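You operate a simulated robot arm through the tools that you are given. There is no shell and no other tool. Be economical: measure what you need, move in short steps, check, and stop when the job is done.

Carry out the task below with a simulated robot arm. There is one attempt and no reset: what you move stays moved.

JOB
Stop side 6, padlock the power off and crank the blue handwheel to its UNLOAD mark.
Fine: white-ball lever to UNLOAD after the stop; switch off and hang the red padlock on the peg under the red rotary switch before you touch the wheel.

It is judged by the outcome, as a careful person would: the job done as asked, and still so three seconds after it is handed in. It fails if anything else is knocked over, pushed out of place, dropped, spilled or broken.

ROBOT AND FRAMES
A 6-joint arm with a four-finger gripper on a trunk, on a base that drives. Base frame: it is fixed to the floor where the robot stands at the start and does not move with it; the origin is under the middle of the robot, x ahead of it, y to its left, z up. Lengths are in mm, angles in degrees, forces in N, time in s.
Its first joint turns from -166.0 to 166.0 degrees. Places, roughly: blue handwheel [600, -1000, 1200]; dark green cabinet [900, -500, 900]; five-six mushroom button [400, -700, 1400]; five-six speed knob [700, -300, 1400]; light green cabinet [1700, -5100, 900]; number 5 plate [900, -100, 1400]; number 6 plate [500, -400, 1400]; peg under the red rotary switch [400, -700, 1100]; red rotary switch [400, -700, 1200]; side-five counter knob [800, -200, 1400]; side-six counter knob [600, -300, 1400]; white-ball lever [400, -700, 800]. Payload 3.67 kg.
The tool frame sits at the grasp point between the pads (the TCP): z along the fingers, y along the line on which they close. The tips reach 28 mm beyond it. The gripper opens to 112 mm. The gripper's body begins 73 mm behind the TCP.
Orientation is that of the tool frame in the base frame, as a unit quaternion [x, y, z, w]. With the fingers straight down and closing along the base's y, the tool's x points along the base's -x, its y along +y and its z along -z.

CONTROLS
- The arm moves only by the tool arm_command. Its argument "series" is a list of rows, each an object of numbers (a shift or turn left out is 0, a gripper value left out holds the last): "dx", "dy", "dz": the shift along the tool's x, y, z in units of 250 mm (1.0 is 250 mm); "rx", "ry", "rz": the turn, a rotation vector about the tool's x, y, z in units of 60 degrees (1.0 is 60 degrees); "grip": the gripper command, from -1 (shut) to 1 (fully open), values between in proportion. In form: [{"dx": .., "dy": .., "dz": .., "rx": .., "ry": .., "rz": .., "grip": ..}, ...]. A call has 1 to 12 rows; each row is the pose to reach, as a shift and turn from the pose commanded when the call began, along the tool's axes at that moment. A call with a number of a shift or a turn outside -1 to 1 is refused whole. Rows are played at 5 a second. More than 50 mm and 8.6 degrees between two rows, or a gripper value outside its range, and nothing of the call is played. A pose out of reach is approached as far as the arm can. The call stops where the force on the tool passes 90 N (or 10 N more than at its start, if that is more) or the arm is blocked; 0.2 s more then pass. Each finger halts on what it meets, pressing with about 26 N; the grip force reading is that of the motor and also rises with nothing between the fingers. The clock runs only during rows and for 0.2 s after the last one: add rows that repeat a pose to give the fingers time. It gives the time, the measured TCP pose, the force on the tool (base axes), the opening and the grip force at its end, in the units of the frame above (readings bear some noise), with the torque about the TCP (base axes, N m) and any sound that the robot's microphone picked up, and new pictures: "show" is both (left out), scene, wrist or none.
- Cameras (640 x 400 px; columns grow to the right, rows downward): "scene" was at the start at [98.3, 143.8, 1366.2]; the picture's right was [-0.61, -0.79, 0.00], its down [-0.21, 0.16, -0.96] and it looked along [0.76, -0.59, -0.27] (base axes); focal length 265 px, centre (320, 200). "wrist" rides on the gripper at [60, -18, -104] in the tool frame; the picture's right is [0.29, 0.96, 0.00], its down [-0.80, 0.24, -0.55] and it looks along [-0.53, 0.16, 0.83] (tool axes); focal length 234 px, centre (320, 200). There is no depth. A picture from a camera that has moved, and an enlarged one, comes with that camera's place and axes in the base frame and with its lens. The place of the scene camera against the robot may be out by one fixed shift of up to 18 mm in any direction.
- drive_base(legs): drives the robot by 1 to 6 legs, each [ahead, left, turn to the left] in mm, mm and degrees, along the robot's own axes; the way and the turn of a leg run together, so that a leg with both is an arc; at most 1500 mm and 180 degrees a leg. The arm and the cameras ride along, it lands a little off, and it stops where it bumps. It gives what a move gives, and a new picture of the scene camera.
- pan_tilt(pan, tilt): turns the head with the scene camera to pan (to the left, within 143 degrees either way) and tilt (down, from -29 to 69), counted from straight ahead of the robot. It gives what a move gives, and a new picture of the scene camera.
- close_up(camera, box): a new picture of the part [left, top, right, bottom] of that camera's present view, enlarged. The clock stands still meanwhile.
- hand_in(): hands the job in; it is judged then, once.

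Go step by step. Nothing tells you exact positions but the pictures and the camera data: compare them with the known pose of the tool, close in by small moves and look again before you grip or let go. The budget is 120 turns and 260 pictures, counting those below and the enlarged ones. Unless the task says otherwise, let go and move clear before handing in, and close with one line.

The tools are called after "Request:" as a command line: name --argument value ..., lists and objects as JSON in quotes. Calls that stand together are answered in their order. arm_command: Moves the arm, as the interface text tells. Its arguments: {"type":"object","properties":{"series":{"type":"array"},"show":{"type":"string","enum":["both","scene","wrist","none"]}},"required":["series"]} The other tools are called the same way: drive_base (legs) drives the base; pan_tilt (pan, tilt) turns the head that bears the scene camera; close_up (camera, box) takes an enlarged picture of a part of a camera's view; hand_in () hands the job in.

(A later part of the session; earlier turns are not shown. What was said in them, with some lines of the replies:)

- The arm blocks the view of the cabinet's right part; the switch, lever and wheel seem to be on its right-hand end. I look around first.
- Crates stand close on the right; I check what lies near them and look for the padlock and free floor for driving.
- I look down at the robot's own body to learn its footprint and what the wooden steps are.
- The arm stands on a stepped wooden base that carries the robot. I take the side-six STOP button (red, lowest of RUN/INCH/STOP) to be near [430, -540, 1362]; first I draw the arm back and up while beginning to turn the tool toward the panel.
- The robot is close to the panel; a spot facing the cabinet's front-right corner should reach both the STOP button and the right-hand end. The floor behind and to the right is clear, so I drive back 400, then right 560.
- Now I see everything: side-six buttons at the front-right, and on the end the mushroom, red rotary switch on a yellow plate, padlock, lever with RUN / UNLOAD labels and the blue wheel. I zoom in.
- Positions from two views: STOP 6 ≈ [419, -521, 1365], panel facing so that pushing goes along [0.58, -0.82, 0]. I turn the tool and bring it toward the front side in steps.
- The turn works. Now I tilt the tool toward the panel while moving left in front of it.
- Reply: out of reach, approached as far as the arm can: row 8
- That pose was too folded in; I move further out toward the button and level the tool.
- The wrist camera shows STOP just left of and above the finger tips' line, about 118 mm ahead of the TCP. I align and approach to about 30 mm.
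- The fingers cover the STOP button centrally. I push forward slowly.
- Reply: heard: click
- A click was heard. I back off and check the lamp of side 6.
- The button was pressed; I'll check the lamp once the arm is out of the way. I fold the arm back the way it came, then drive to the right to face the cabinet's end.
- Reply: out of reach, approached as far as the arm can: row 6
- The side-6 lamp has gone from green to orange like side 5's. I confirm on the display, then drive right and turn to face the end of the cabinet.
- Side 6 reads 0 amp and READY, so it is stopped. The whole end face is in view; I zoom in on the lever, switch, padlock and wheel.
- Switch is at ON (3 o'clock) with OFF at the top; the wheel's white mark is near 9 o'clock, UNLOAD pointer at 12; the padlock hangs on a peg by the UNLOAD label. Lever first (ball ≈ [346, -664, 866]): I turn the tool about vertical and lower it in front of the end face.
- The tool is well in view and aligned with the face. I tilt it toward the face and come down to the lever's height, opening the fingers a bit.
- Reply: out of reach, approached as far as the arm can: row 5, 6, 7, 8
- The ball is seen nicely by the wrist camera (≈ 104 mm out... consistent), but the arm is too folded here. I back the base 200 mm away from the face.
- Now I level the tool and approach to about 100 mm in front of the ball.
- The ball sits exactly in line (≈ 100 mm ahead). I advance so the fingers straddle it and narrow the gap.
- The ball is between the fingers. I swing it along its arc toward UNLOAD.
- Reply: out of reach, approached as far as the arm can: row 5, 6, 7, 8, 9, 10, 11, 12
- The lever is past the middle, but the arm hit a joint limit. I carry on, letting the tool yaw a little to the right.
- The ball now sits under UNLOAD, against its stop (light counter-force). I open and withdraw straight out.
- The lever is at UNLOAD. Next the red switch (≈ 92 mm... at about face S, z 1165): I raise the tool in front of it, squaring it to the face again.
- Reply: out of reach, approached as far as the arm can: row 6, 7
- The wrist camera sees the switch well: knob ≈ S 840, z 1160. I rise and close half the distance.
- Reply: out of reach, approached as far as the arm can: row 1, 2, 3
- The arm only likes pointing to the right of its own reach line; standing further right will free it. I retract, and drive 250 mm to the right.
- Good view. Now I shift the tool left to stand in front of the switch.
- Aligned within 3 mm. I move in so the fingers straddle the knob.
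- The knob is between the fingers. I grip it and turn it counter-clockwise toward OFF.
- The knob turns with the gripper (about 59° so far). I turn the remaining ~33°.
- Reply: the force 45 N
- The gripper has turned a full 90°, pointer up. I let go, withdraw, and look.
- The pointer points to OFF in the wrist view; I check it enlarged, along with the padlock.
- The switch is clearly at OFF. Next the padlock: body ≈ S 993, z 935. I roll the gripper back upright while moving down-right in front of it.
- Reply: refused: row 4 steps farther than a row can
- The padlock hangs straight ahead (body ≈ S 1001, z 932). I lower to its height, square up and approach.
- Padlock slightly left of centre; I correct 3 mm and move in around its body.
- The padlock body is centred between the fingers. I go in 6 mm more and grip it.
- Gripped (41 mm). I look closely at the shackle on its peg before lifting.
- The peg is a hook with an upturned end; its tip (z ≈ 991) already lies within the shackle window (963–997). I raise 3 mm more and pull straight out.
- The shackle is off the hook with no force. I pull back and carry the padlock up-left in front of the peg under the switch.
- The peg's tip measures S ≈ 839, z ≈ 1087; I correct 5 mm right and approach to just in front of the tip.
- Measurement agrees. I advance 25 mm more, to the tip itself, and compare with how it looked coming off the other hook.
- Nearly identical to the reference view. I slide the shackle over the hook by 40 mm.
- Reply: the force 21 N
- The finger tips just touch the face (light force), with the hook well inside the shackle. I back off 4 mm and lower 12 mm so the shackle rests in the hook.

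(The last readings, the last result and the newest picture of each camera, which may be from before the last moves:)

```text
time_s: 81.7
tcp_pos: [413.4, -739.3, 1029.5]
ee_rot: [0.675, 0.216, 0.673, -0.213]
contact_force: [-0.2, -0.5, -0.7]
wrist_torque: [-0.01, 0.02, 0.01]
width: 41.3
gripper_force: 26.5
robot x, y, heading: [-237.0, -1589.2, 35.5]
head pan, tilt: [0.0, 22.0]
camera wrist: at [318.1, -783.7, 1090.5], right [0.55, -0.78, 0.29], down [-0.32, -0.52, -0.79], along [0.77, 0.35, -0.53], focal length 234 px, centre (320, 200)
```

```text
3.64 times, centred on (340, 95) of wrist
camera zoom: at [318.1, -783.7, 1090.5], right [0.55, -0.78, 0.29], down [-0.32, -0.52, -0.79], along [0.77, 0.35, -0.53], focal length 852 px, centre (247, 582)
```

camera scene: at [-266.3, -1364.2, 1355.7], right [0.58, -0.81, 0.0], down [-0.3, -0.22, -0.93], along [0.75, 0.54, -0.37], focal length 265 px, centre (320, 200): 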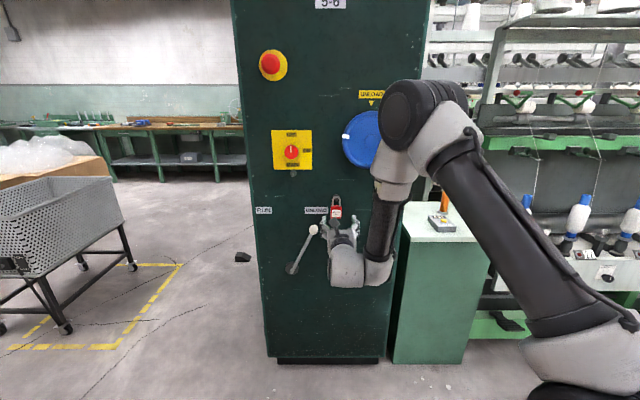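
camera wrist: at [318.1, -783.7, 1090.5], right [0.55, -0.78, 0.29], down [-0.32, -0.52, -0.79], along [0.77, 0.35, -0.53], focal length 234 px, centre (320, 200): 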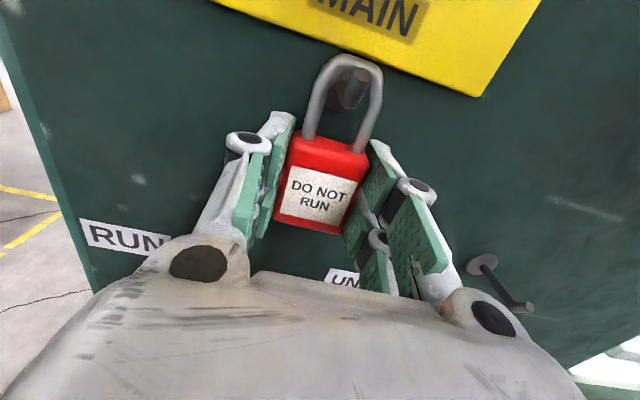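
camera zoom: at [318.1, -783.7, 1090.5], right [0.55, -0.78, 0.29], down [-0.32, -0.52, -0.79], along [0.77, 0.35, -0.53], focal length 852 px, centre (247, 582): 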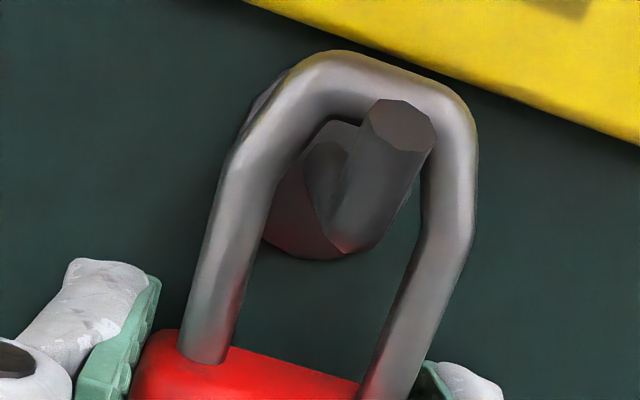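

The hook tip now overlaps the shackle bar as on the original peg. I lower 2 mm more and let go, then withdraw straight out.

Request:
arm_command --series '[{"dx": -0.009}, {"dx": -0.009, "grip": -0.1}, {"dx": -0.009, "grip": 0.3}, {"dx": -0.009, "grip": 0.5}]' --show "wrist"

Request:
arm_command --series '[{"dz": -0.1}, {"dz": -0.2}, {"dz": -0.35}, {"dz": -0.5}]'

```text
time_s: 82.7
tcp_pos: [414.1, -738.2, 1028.8]
ee_rot: [0.675, 0.216, 0.673, -0.214]
contact_force: [0.6, -0.2, -0.2]
wrist_torque: [0.03, 0.04, -0.02]
width: 84.0
gripper_force: 0.1
robot x, y, heading: [-240.1, -1591.0, 35.7]
head pan, tilt: [0.0, 22.0]
camera wrist: at [318.1, -783.8, 1088.8], right [0.55, -0.78, 0.29], down [-0.32, -0.52, -0.79], along [0.77, 0.35, -0.53], focal length 234 px, centre (320, 200)
```

wrist: 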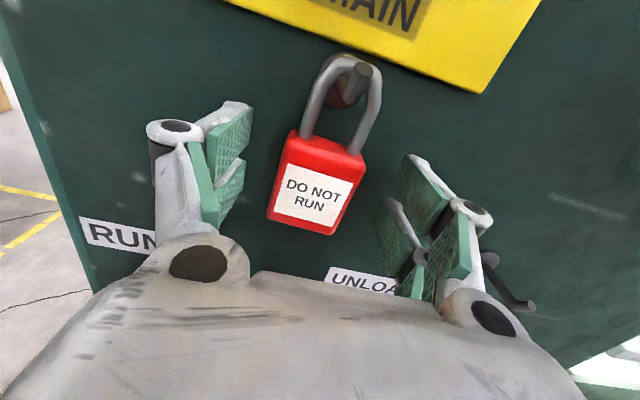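

```text
time_s: 83.7
tcp_pos: [310.4, -811.9, 1026.4]
ee_rot: [0.675, 0.216, 0.673, -0.213]
contact_force: [0.1, -0.3, -0.3]
wrist_torque: [0.03, -0.02, 0.02]
width: 83.9
gripper_force: 0.0
robot x, y, heading: [-238.4, -1593.3, 35.8]
head pan, tilt: [0.0, 22.0]
camera scene: at [-266.0, -1364.0, 1355.6], right [0.58, -0.81, 0.0], down [-0.3, -0.22, -0.93], along [0.75, 0.54, -0.37], focal length 265 px, centre (320, 200)
camera wrist: at [216.0, -856.9, 1088.3], right [0.55, -0.78, 0.29], down [-0.32, -0.52, -0.79], along [0.77, 0.35, -0.53], focal length 234 px, centre (320, 200)
```

scene: 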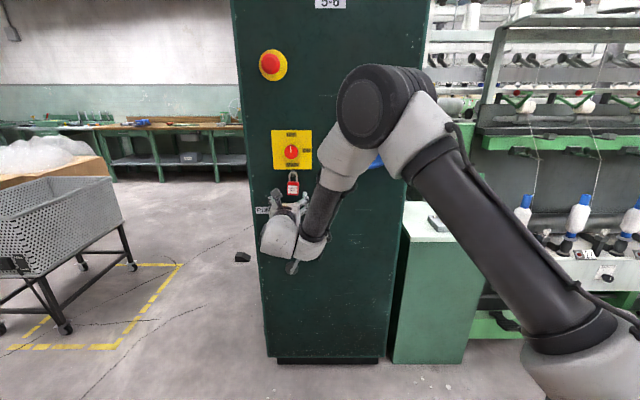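
wrist: 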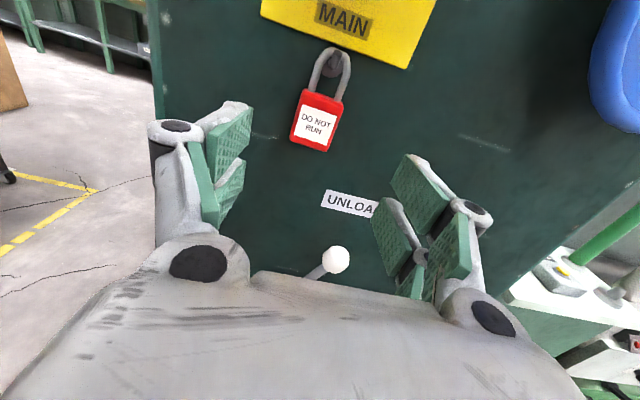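

The padlock hangs on the peg under the switch, and the lever stays at UNLOAD. Now the wheel: handle ≈ S 1206, z 1183, hub ≈ S 1119, z 1200; the mark needs about 80° clockwise. I drive 250 mm right again for a good arm angle.

Request:
drive_base --legs '[[0, -250, 0]]'

Request:
close_up --camera "scene" --box '[160, 60, 420, 260]'

```text
time_s: 85.4
tcp_pos: [455.9, -1009.6, 1027.9]
ee_rot: [0.675, 0.215, 0.673, -0.213]
contact_force: [-0.4, 0.5, 0.3]
wrist_torque: [0.02, -0.01, 0.03]
width: 84.2
gripper_force: 0.0
robot x, y, heading: [-93.7, -1787.0, 35.7]
head pan, tilt: [0.0, 22.0]
camera scene: at [-124.0, -1561.3, 1355.7], right [0.58, -0.81, 0.0], down [-0.3, -0.22, -0.93], along [0.75, 0.54, -0.37], focal length 265 px, centre (320, 200)
```

scene: 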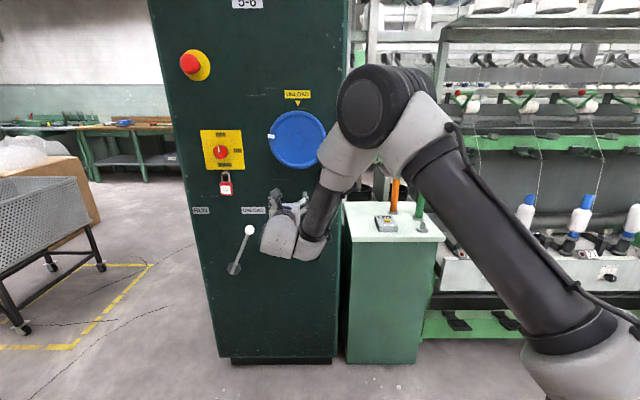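

```text
2.00 times, centred on (290, 160) of scene
camera zoom: at [-124.0, -1561.3, 1355.7], right [0.58, -0.81, 0.0], down [-0.3, -0.22, -0.93], along [0.75, 0.54, -0.37], focal length 529 px, centre (380, 280)
```

zoom: 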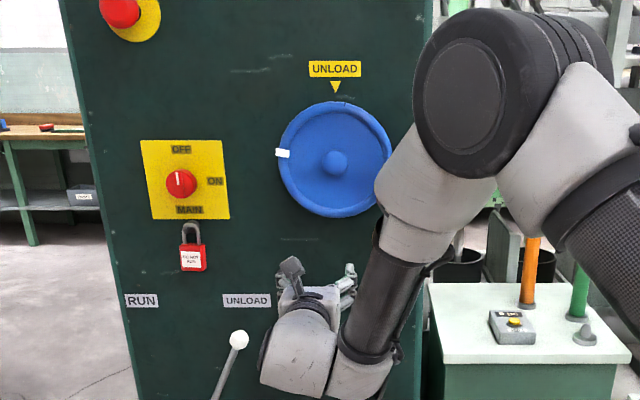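

The view is good. I back the tool out and move it up-right in front of the wheel handle to look with the wrist camera.

Request:
arm_command --series '[{"dz": -0.15}, {"dz": -0.3}, {"dz": -0.3, "dx": 0.12, "dy": 0.08}, {"dz": -0.3, "dx": 0.24, "dy": 0.16}, {"dz": -0.3, "dx": 0.36, "dy": 0.24}, {"dz": -0.3, "dx": 0.48, "dy": 0.32}, {"dz": -0.3, "dx": 0.6, "dy": 0.37}]'

```text
time_s: 87.0
tcp_pos: [446.2, -1131.5, 1178.3]
ee_rot: [0.675, 0.215, 0.673, -0.212]
contact_force: [-0.4, 0.1, -0.1]
wrist_torque: [0.02, -0.02, -0.02]
width: 84.1
gripper_force: 0.1
robot x, y, heading: [-98.5, -1784.5, 35.5]
head pan, tilt: [0.0, 22.0]
camera scene: at [-124.0, -1561.0, 1355.6], right [0.58, -0.81, 0.0], down [-0.3, -0.22, -0.93], along [0.75, 0.54, -0.37], focal length 265 px, centre (320, 200)
camera wrist: at [350.9, -1175.8, 1239.8], right [0.55, -0.78, 0.29], down [-0.32, -0.52, -0.79], along [0.77, 0.35, -0.53], focal length 234 px, centre (320, 200)
```

scene: 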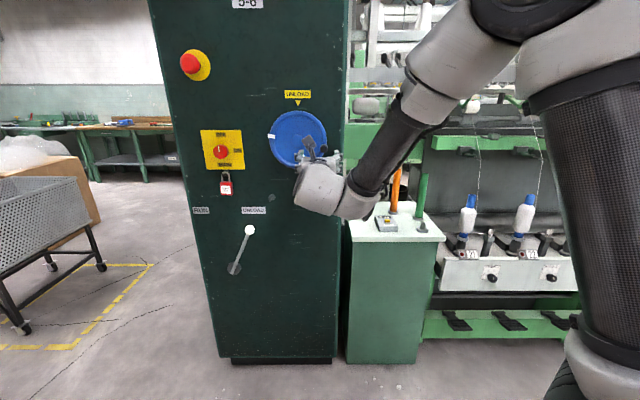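
wrist: 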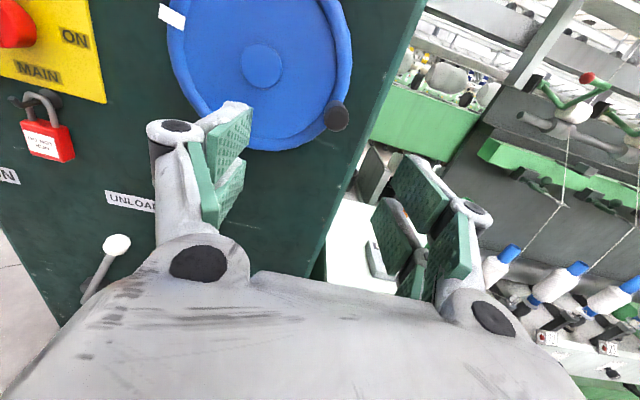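

Handle ≈ S 1195, z 1187; hub ≈ S 1110, z 1203 (crank radius ≈ 86). I roll the gripper 40° to suit the crank direction and line up with the handle, approaching somewhat.

Request:
arm_command --series '[{"rz": -0.133, "dx": 0.01, "dy": 0.013, "dz": 0.04}, {"rz": -0.267, "dx": 0.02, "dy": 0.026, "dz": 0.08}, {"rz": -0.4, "dx": 0.03, "dy": 0.04, "dz": 0.12}, {"rz": -0.533, "dx": 0.036, "dy": 0.053, "dz": 0.16}, {"rz": -0.667, "dx": 0.036, "dy": 0.053, "dz": 0.18}]' --show "wrist"

```text
time_s: 88.2
tcp_pos: [490.7, -1114.9, 1188.7]
ee_rot: [0.56, 0.434, 0.705, 0.031]
contact_force: [0.2, -0.1, 0.0]
wrist_torque: [0.02, 0.0, 0.02]
width: 84.0
gripper_force: 0.0
robot x, y, heading: [-95.9, -1789.0, 35.5]
head pan, tilt: [0.0, 22.0]
camera wrist: at [375.3, -1131.1, 1223.6], right [0.32, -0.44, 0.84], down [-0.05, -0.89, -0.45], along [0.95, 0.1, -0.3], focal length 234 px, centre (320, 200)
```

wrist: 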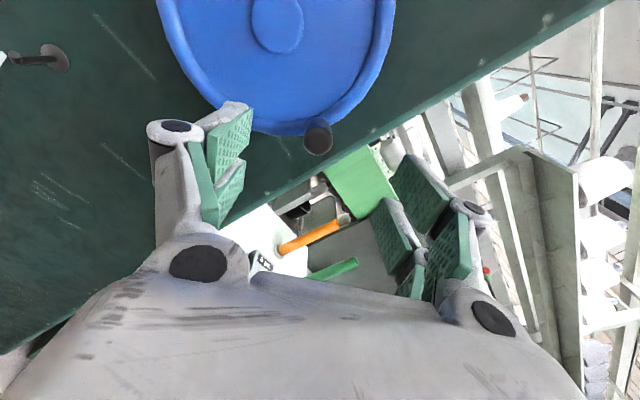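

The handle's tip is at U -162, S 1194, z 1187, exactly in line. I move in so the fingers straddle it.

Request:
arm_command --series '[{"dz": 0.1, "dx": -0.003}, {"dz": 0.2, "dx": -0.006}, {"dz": 0.28, "dx": -0.006}, {"dz": 0.352, "dx": -0.006}]' --show "wrist"

```text
time_s: 89.2
tcp_pos: [561.4, -1064.1, 1184.3]
ee_rot: [0.561, 0.432, 0.705, 0.031]
contact_force: [0.5, 0.6, 0.1]
wrist_torque: [0.0, 0.0, -0.01]
width: 84.1
gripper_force: 0.0
robot x, y, heading: [-95.5, -1785.4, 35.5]
head pan, tilt: [0.0, 22.0]
camera wrist: at [447.2, -1080.8, 1220.2], right [0.32, -0.44, 0.84], down [-0.05, -0.89, -0.45], along [0.95, 0.1, -0.31], focal length 234 px, centre (320, 200)
```

wrist: 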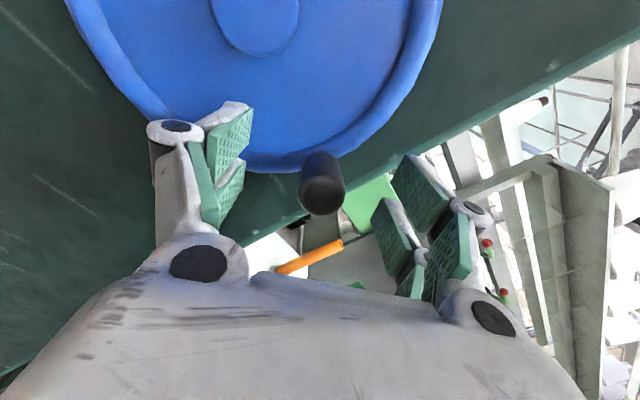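

The handle is centred between the fingers. I close on it.

Request:
arm_command --series '[{"grip": -0.4}, {"grip": -1}, {"grip": -1}]' --show "wrist"

```text
time_s: 90.0
tcp_pos: [563.4, -1064.3, 1184.0]
ee_rot: [0.562, 0.432, 0.705, 0.031]
contact_force: [5.0, -4.4, 1.4]
wrist_torque: [-0.12, 0.29, 0.39]
width: 23.7
gripper_force: 45.1
robot x, y, heading: [-97.4, -1787.3, 35.7]
head pan, tilt: [0.0, 22.0]
camera wrist: at [448.0, -1081.4, 1220.3], right [0.32, -0.45, 0.84], down [-0.05, -0.89, -0.45], along [0.95, 0.1, -0.31], focal length 234 px, centre (320, 200)
```

wrist: 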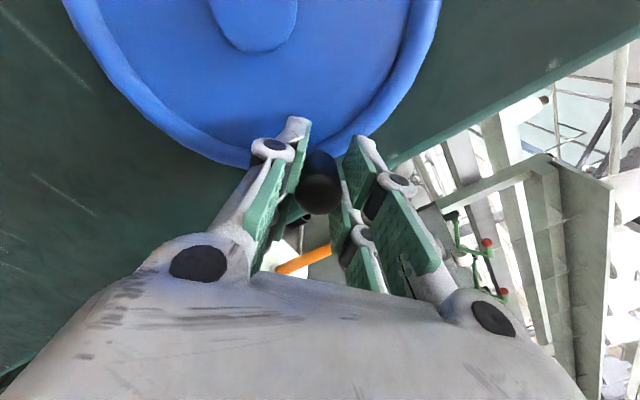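

Firm grip on the handle (24 mm). I crank clockwise along the arc, first 40°.

Request:
arm_command --series '[{"dx": -0.017, "dy": -0.025}, {"dx": -0.034, "dy": -0.05}, {"dx": -0.047, "dy": -0.078}, {"dx": -0.058, "dy": -0.105}, {"dx": -0.066, "dy": -0.134}, {"dx": -0.072, "dy": -0.164}, {"dx": -0.076, "dy": -0.193}, {"dx": -0.076, "dy": -0.224}]'

```text
time_s: 91.8
tcp_pos: [546.9, -1040.2, 1131.7]
ee_rot: [0.562, 0.434, 0.703, 0.031]
contact_force: [17.3, -25.0, -27.4]
wrist_torque: [0.54, -0.07, 0.14]
width: 22.0
gripper_force: 45.1
robot x, y, heading: [-95.4, -1787.7, 35.7]
head pan, tilt: [0.0, 22.0]
camera scene: at [-122.3, -1561.6, 1355.8], right [0.58, -0.81, 0.0], down [-0.31, -0.22, -0.93], along [0.75, 0.54, -0.38], focal length 265 px, centre (320, 200)
camera wrist: at [432.4, -1056.3, 1167.7], right [0.32, -0.44, 0.84], down [-0.06, -0.89, -0.45], along [0.95, 0.1, -0.31], focal length 234 px, centre (320, 200)
```

scene: 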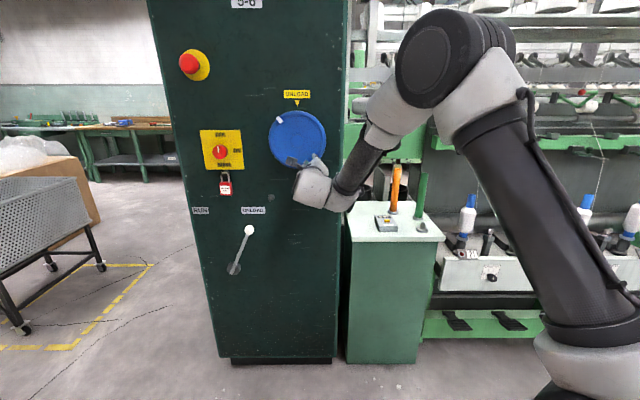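
wrist: 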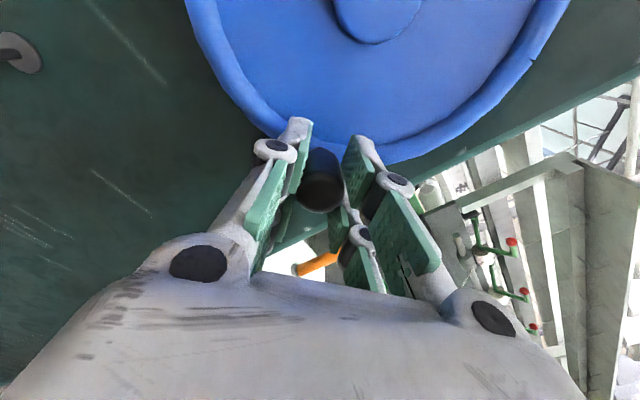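

The wheel follows; there is some outward force, so my arc was a little tight. With a corrected hub height I continue about 30° more.

Request:
arm_command --series '[{"dx": -0.003, "dy": -0.03}, {"dx": -0.002, "dy": -0.06}, {"dx": 0.004, "dy": -0.088}, {"dx": 0.013, "dy": -0.117}, {"dx": 0.025, "dy": -0.144}, {"dx": 0.04, "dy": -0.171}, {"dx": 0.04, "dy": -0.171}]'

Request:
close_up --camera "scene" --box '[240, 80, 350, 200]'

```text
time_s: 93.4
tcp_pos: [523.9, -1006.4, 1113.9]
ee_rot: [0.561, 0.434, 0.705, 0.03]
contact_force: [1.9, -11.5, -28.2]
wrist_torque: [0.14, 0.52, 0.12]
width: 22.1
gripper_force: 45.3
robot x, y, heading: [-91.2, -1785.8, 35.6]
head pan, tilt: [0.0, 22.0]
camera scene: at [-123.3, -1560.9, 1355.6], right [0.58, -0.81, 0.0], down [-0.31, -0.22, -0.93], along [0.75, 0.54, -0.38], focal length 265 px, centre (320, 200)
camera wrist: at [408.2, -1023.7, 1149.4], right [0.32, -0.44, 0.84], down [-0.05, -0.89, -0.45], along [0.95, 0.1, -0.31], focal length 234 px, centre (320, 200)
```

scene: 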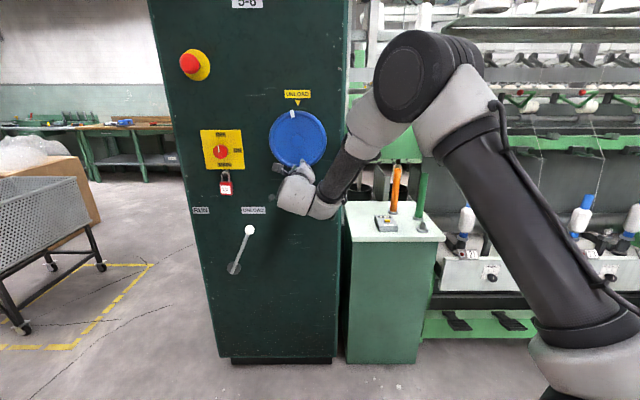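
wrist: 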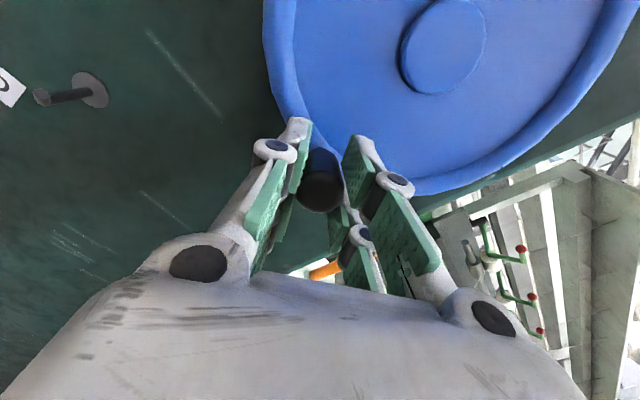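

```text
3.33 times, centred on (295, 140) of scene
camera zoom: at [-123.3, -1560.9, 1355.6], right [0.58, -0.81, 0.0], down [-0.31, -0.22, -0.93], along [0.75, 0.54, -0.38], focal length 882 px, centre (403, 400)
```

zoom: 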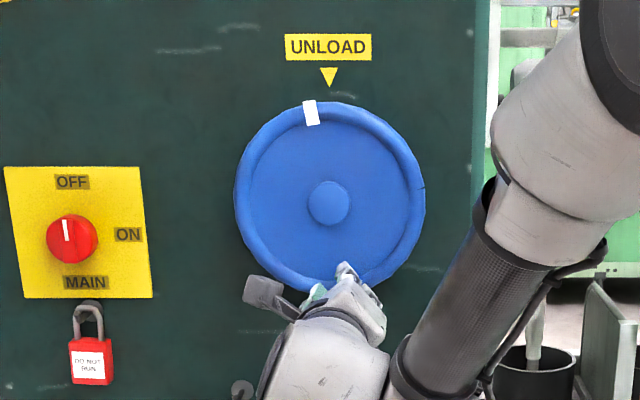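

The mark is about 9–10° short of the pointer. I turn that last bit, slightly lower to relieve the radial force.

Request:
arm_command --series '[{"dx": 0.006, "dy": -0.02}, {"dx": 0.015, "dy": -0.038}, {"dx": 0.025, "dy": -0.055}, {"dx": 0.025, "dy": -0.055}]' --show "none"

Request:
close_up --camera "scene" --box '[260, 85, 340, 175]'

```text
time_s: 94.4
tcp_pos: [513.7, -992.8, 1112.5]
ee_rot: [0.56, 0.433, 0.706, 0.031]
contact_force: [-1.9, -5.5, -7.7]
wrist_torque: [0.02, 0.06, 0.68]
width: 22.1
gripper_force: 44.7
robot x, y, heading: [-96.8, -1788.4, 35.5]
head pan, tilt: [0.0, 22.0]
```

```text
4.44 times, centred on (300, 130) of scene
camera zoom: at [-123.9, -1561.3, 1355.7], right [0.58, -0.81, 0.0], down [-0.3, -0.22, -0.93], along [0.75, 0.54, -0.37], focal length 1176 px, centre (409, 511)
```

zoom: 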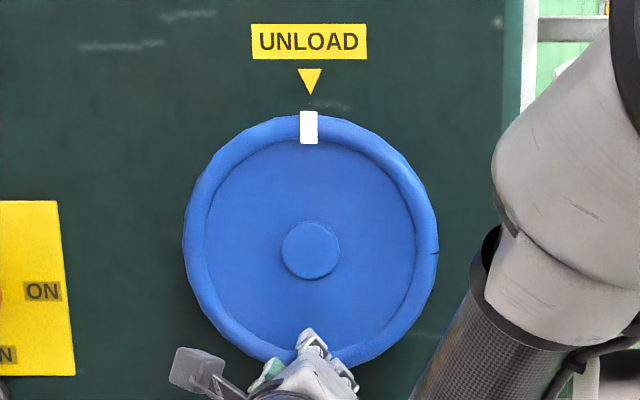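

The white mark stands right under the UNLOAD pointer. I let go and withdraw straight out.

Request:
arm_command --series '[{"grip": -0.5}, {"grip": 0}, {"grip": 0.2}, {"grip": 0.2, "dz": -0.1}, {"grip": 0.2, "dz": -0.25}, {"grip": 0.2, "dz": -0.4}, {"grip": 0.2, "dz": -0.6}]' --show "scene"

Request:
close_up --camera "scene" --box '[160, 85, 340, 285]'

```text
time_s: 96.0
tcp_pos: [393.6, -1082.0, 1110.4]
ee_rot: [0.561, 0.433, 0.705, 0.03]
contact_force: [0.4, 0.2, -0.7]
wrist_torque: [0.04, -0.04, 0.0]
width: 67.1
gripper_force: 0.2
robot x, y, heading: [-93.9, -1790.1, 35.6]
head pan, tilt: [0.0, 22.0]
camera scene: at [-123.6, -1561.1, 1355.6], right [0.58, -0.81, 0.0], down [-0.3, -0.22, -0.93], along [0.75, 0.54, -0.38], focal length 265 px, centre (320, 200)
```

scene: 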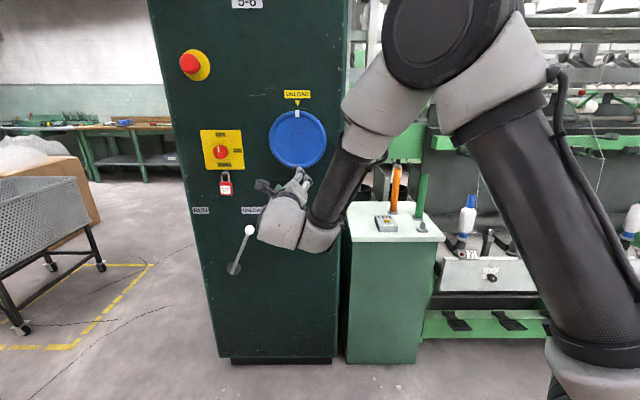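

```text
2.00 times, centred on (250, 185) of scene
camera zoom: at [-123.6, -1561.1, 1355.6], right [0.58, -0.81, 0.0], down [-0.3, -0.22, -0.93], along [0.75, 0.54, -0.38], focal length 529 px, centre (460, 230)
```

zoom: 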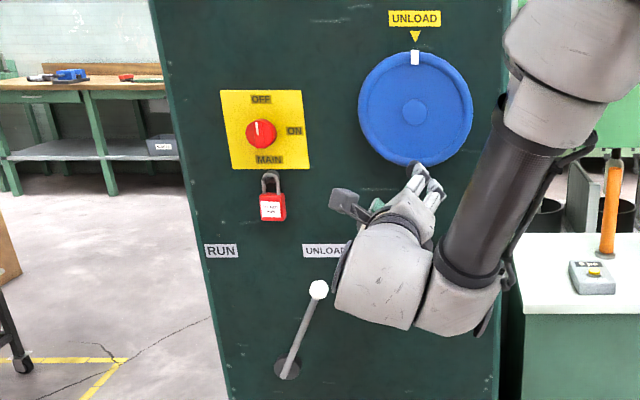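

Everything checks out: side 6 stopped, lever at UNLOAD, switch OFF with the padlock on its peg, wheel mark under the UNLOAD pointer, and the arm clear. I hand in.

Request:
hand_in

```text
The job is handed in.
```

The job is done and handed in. Side 6 is stopped, the white-ball lever is at UNLOAD, and the switch is OFF with the red padlock on its peg. The blue wheel was turned last, to its UNLOAD mark.
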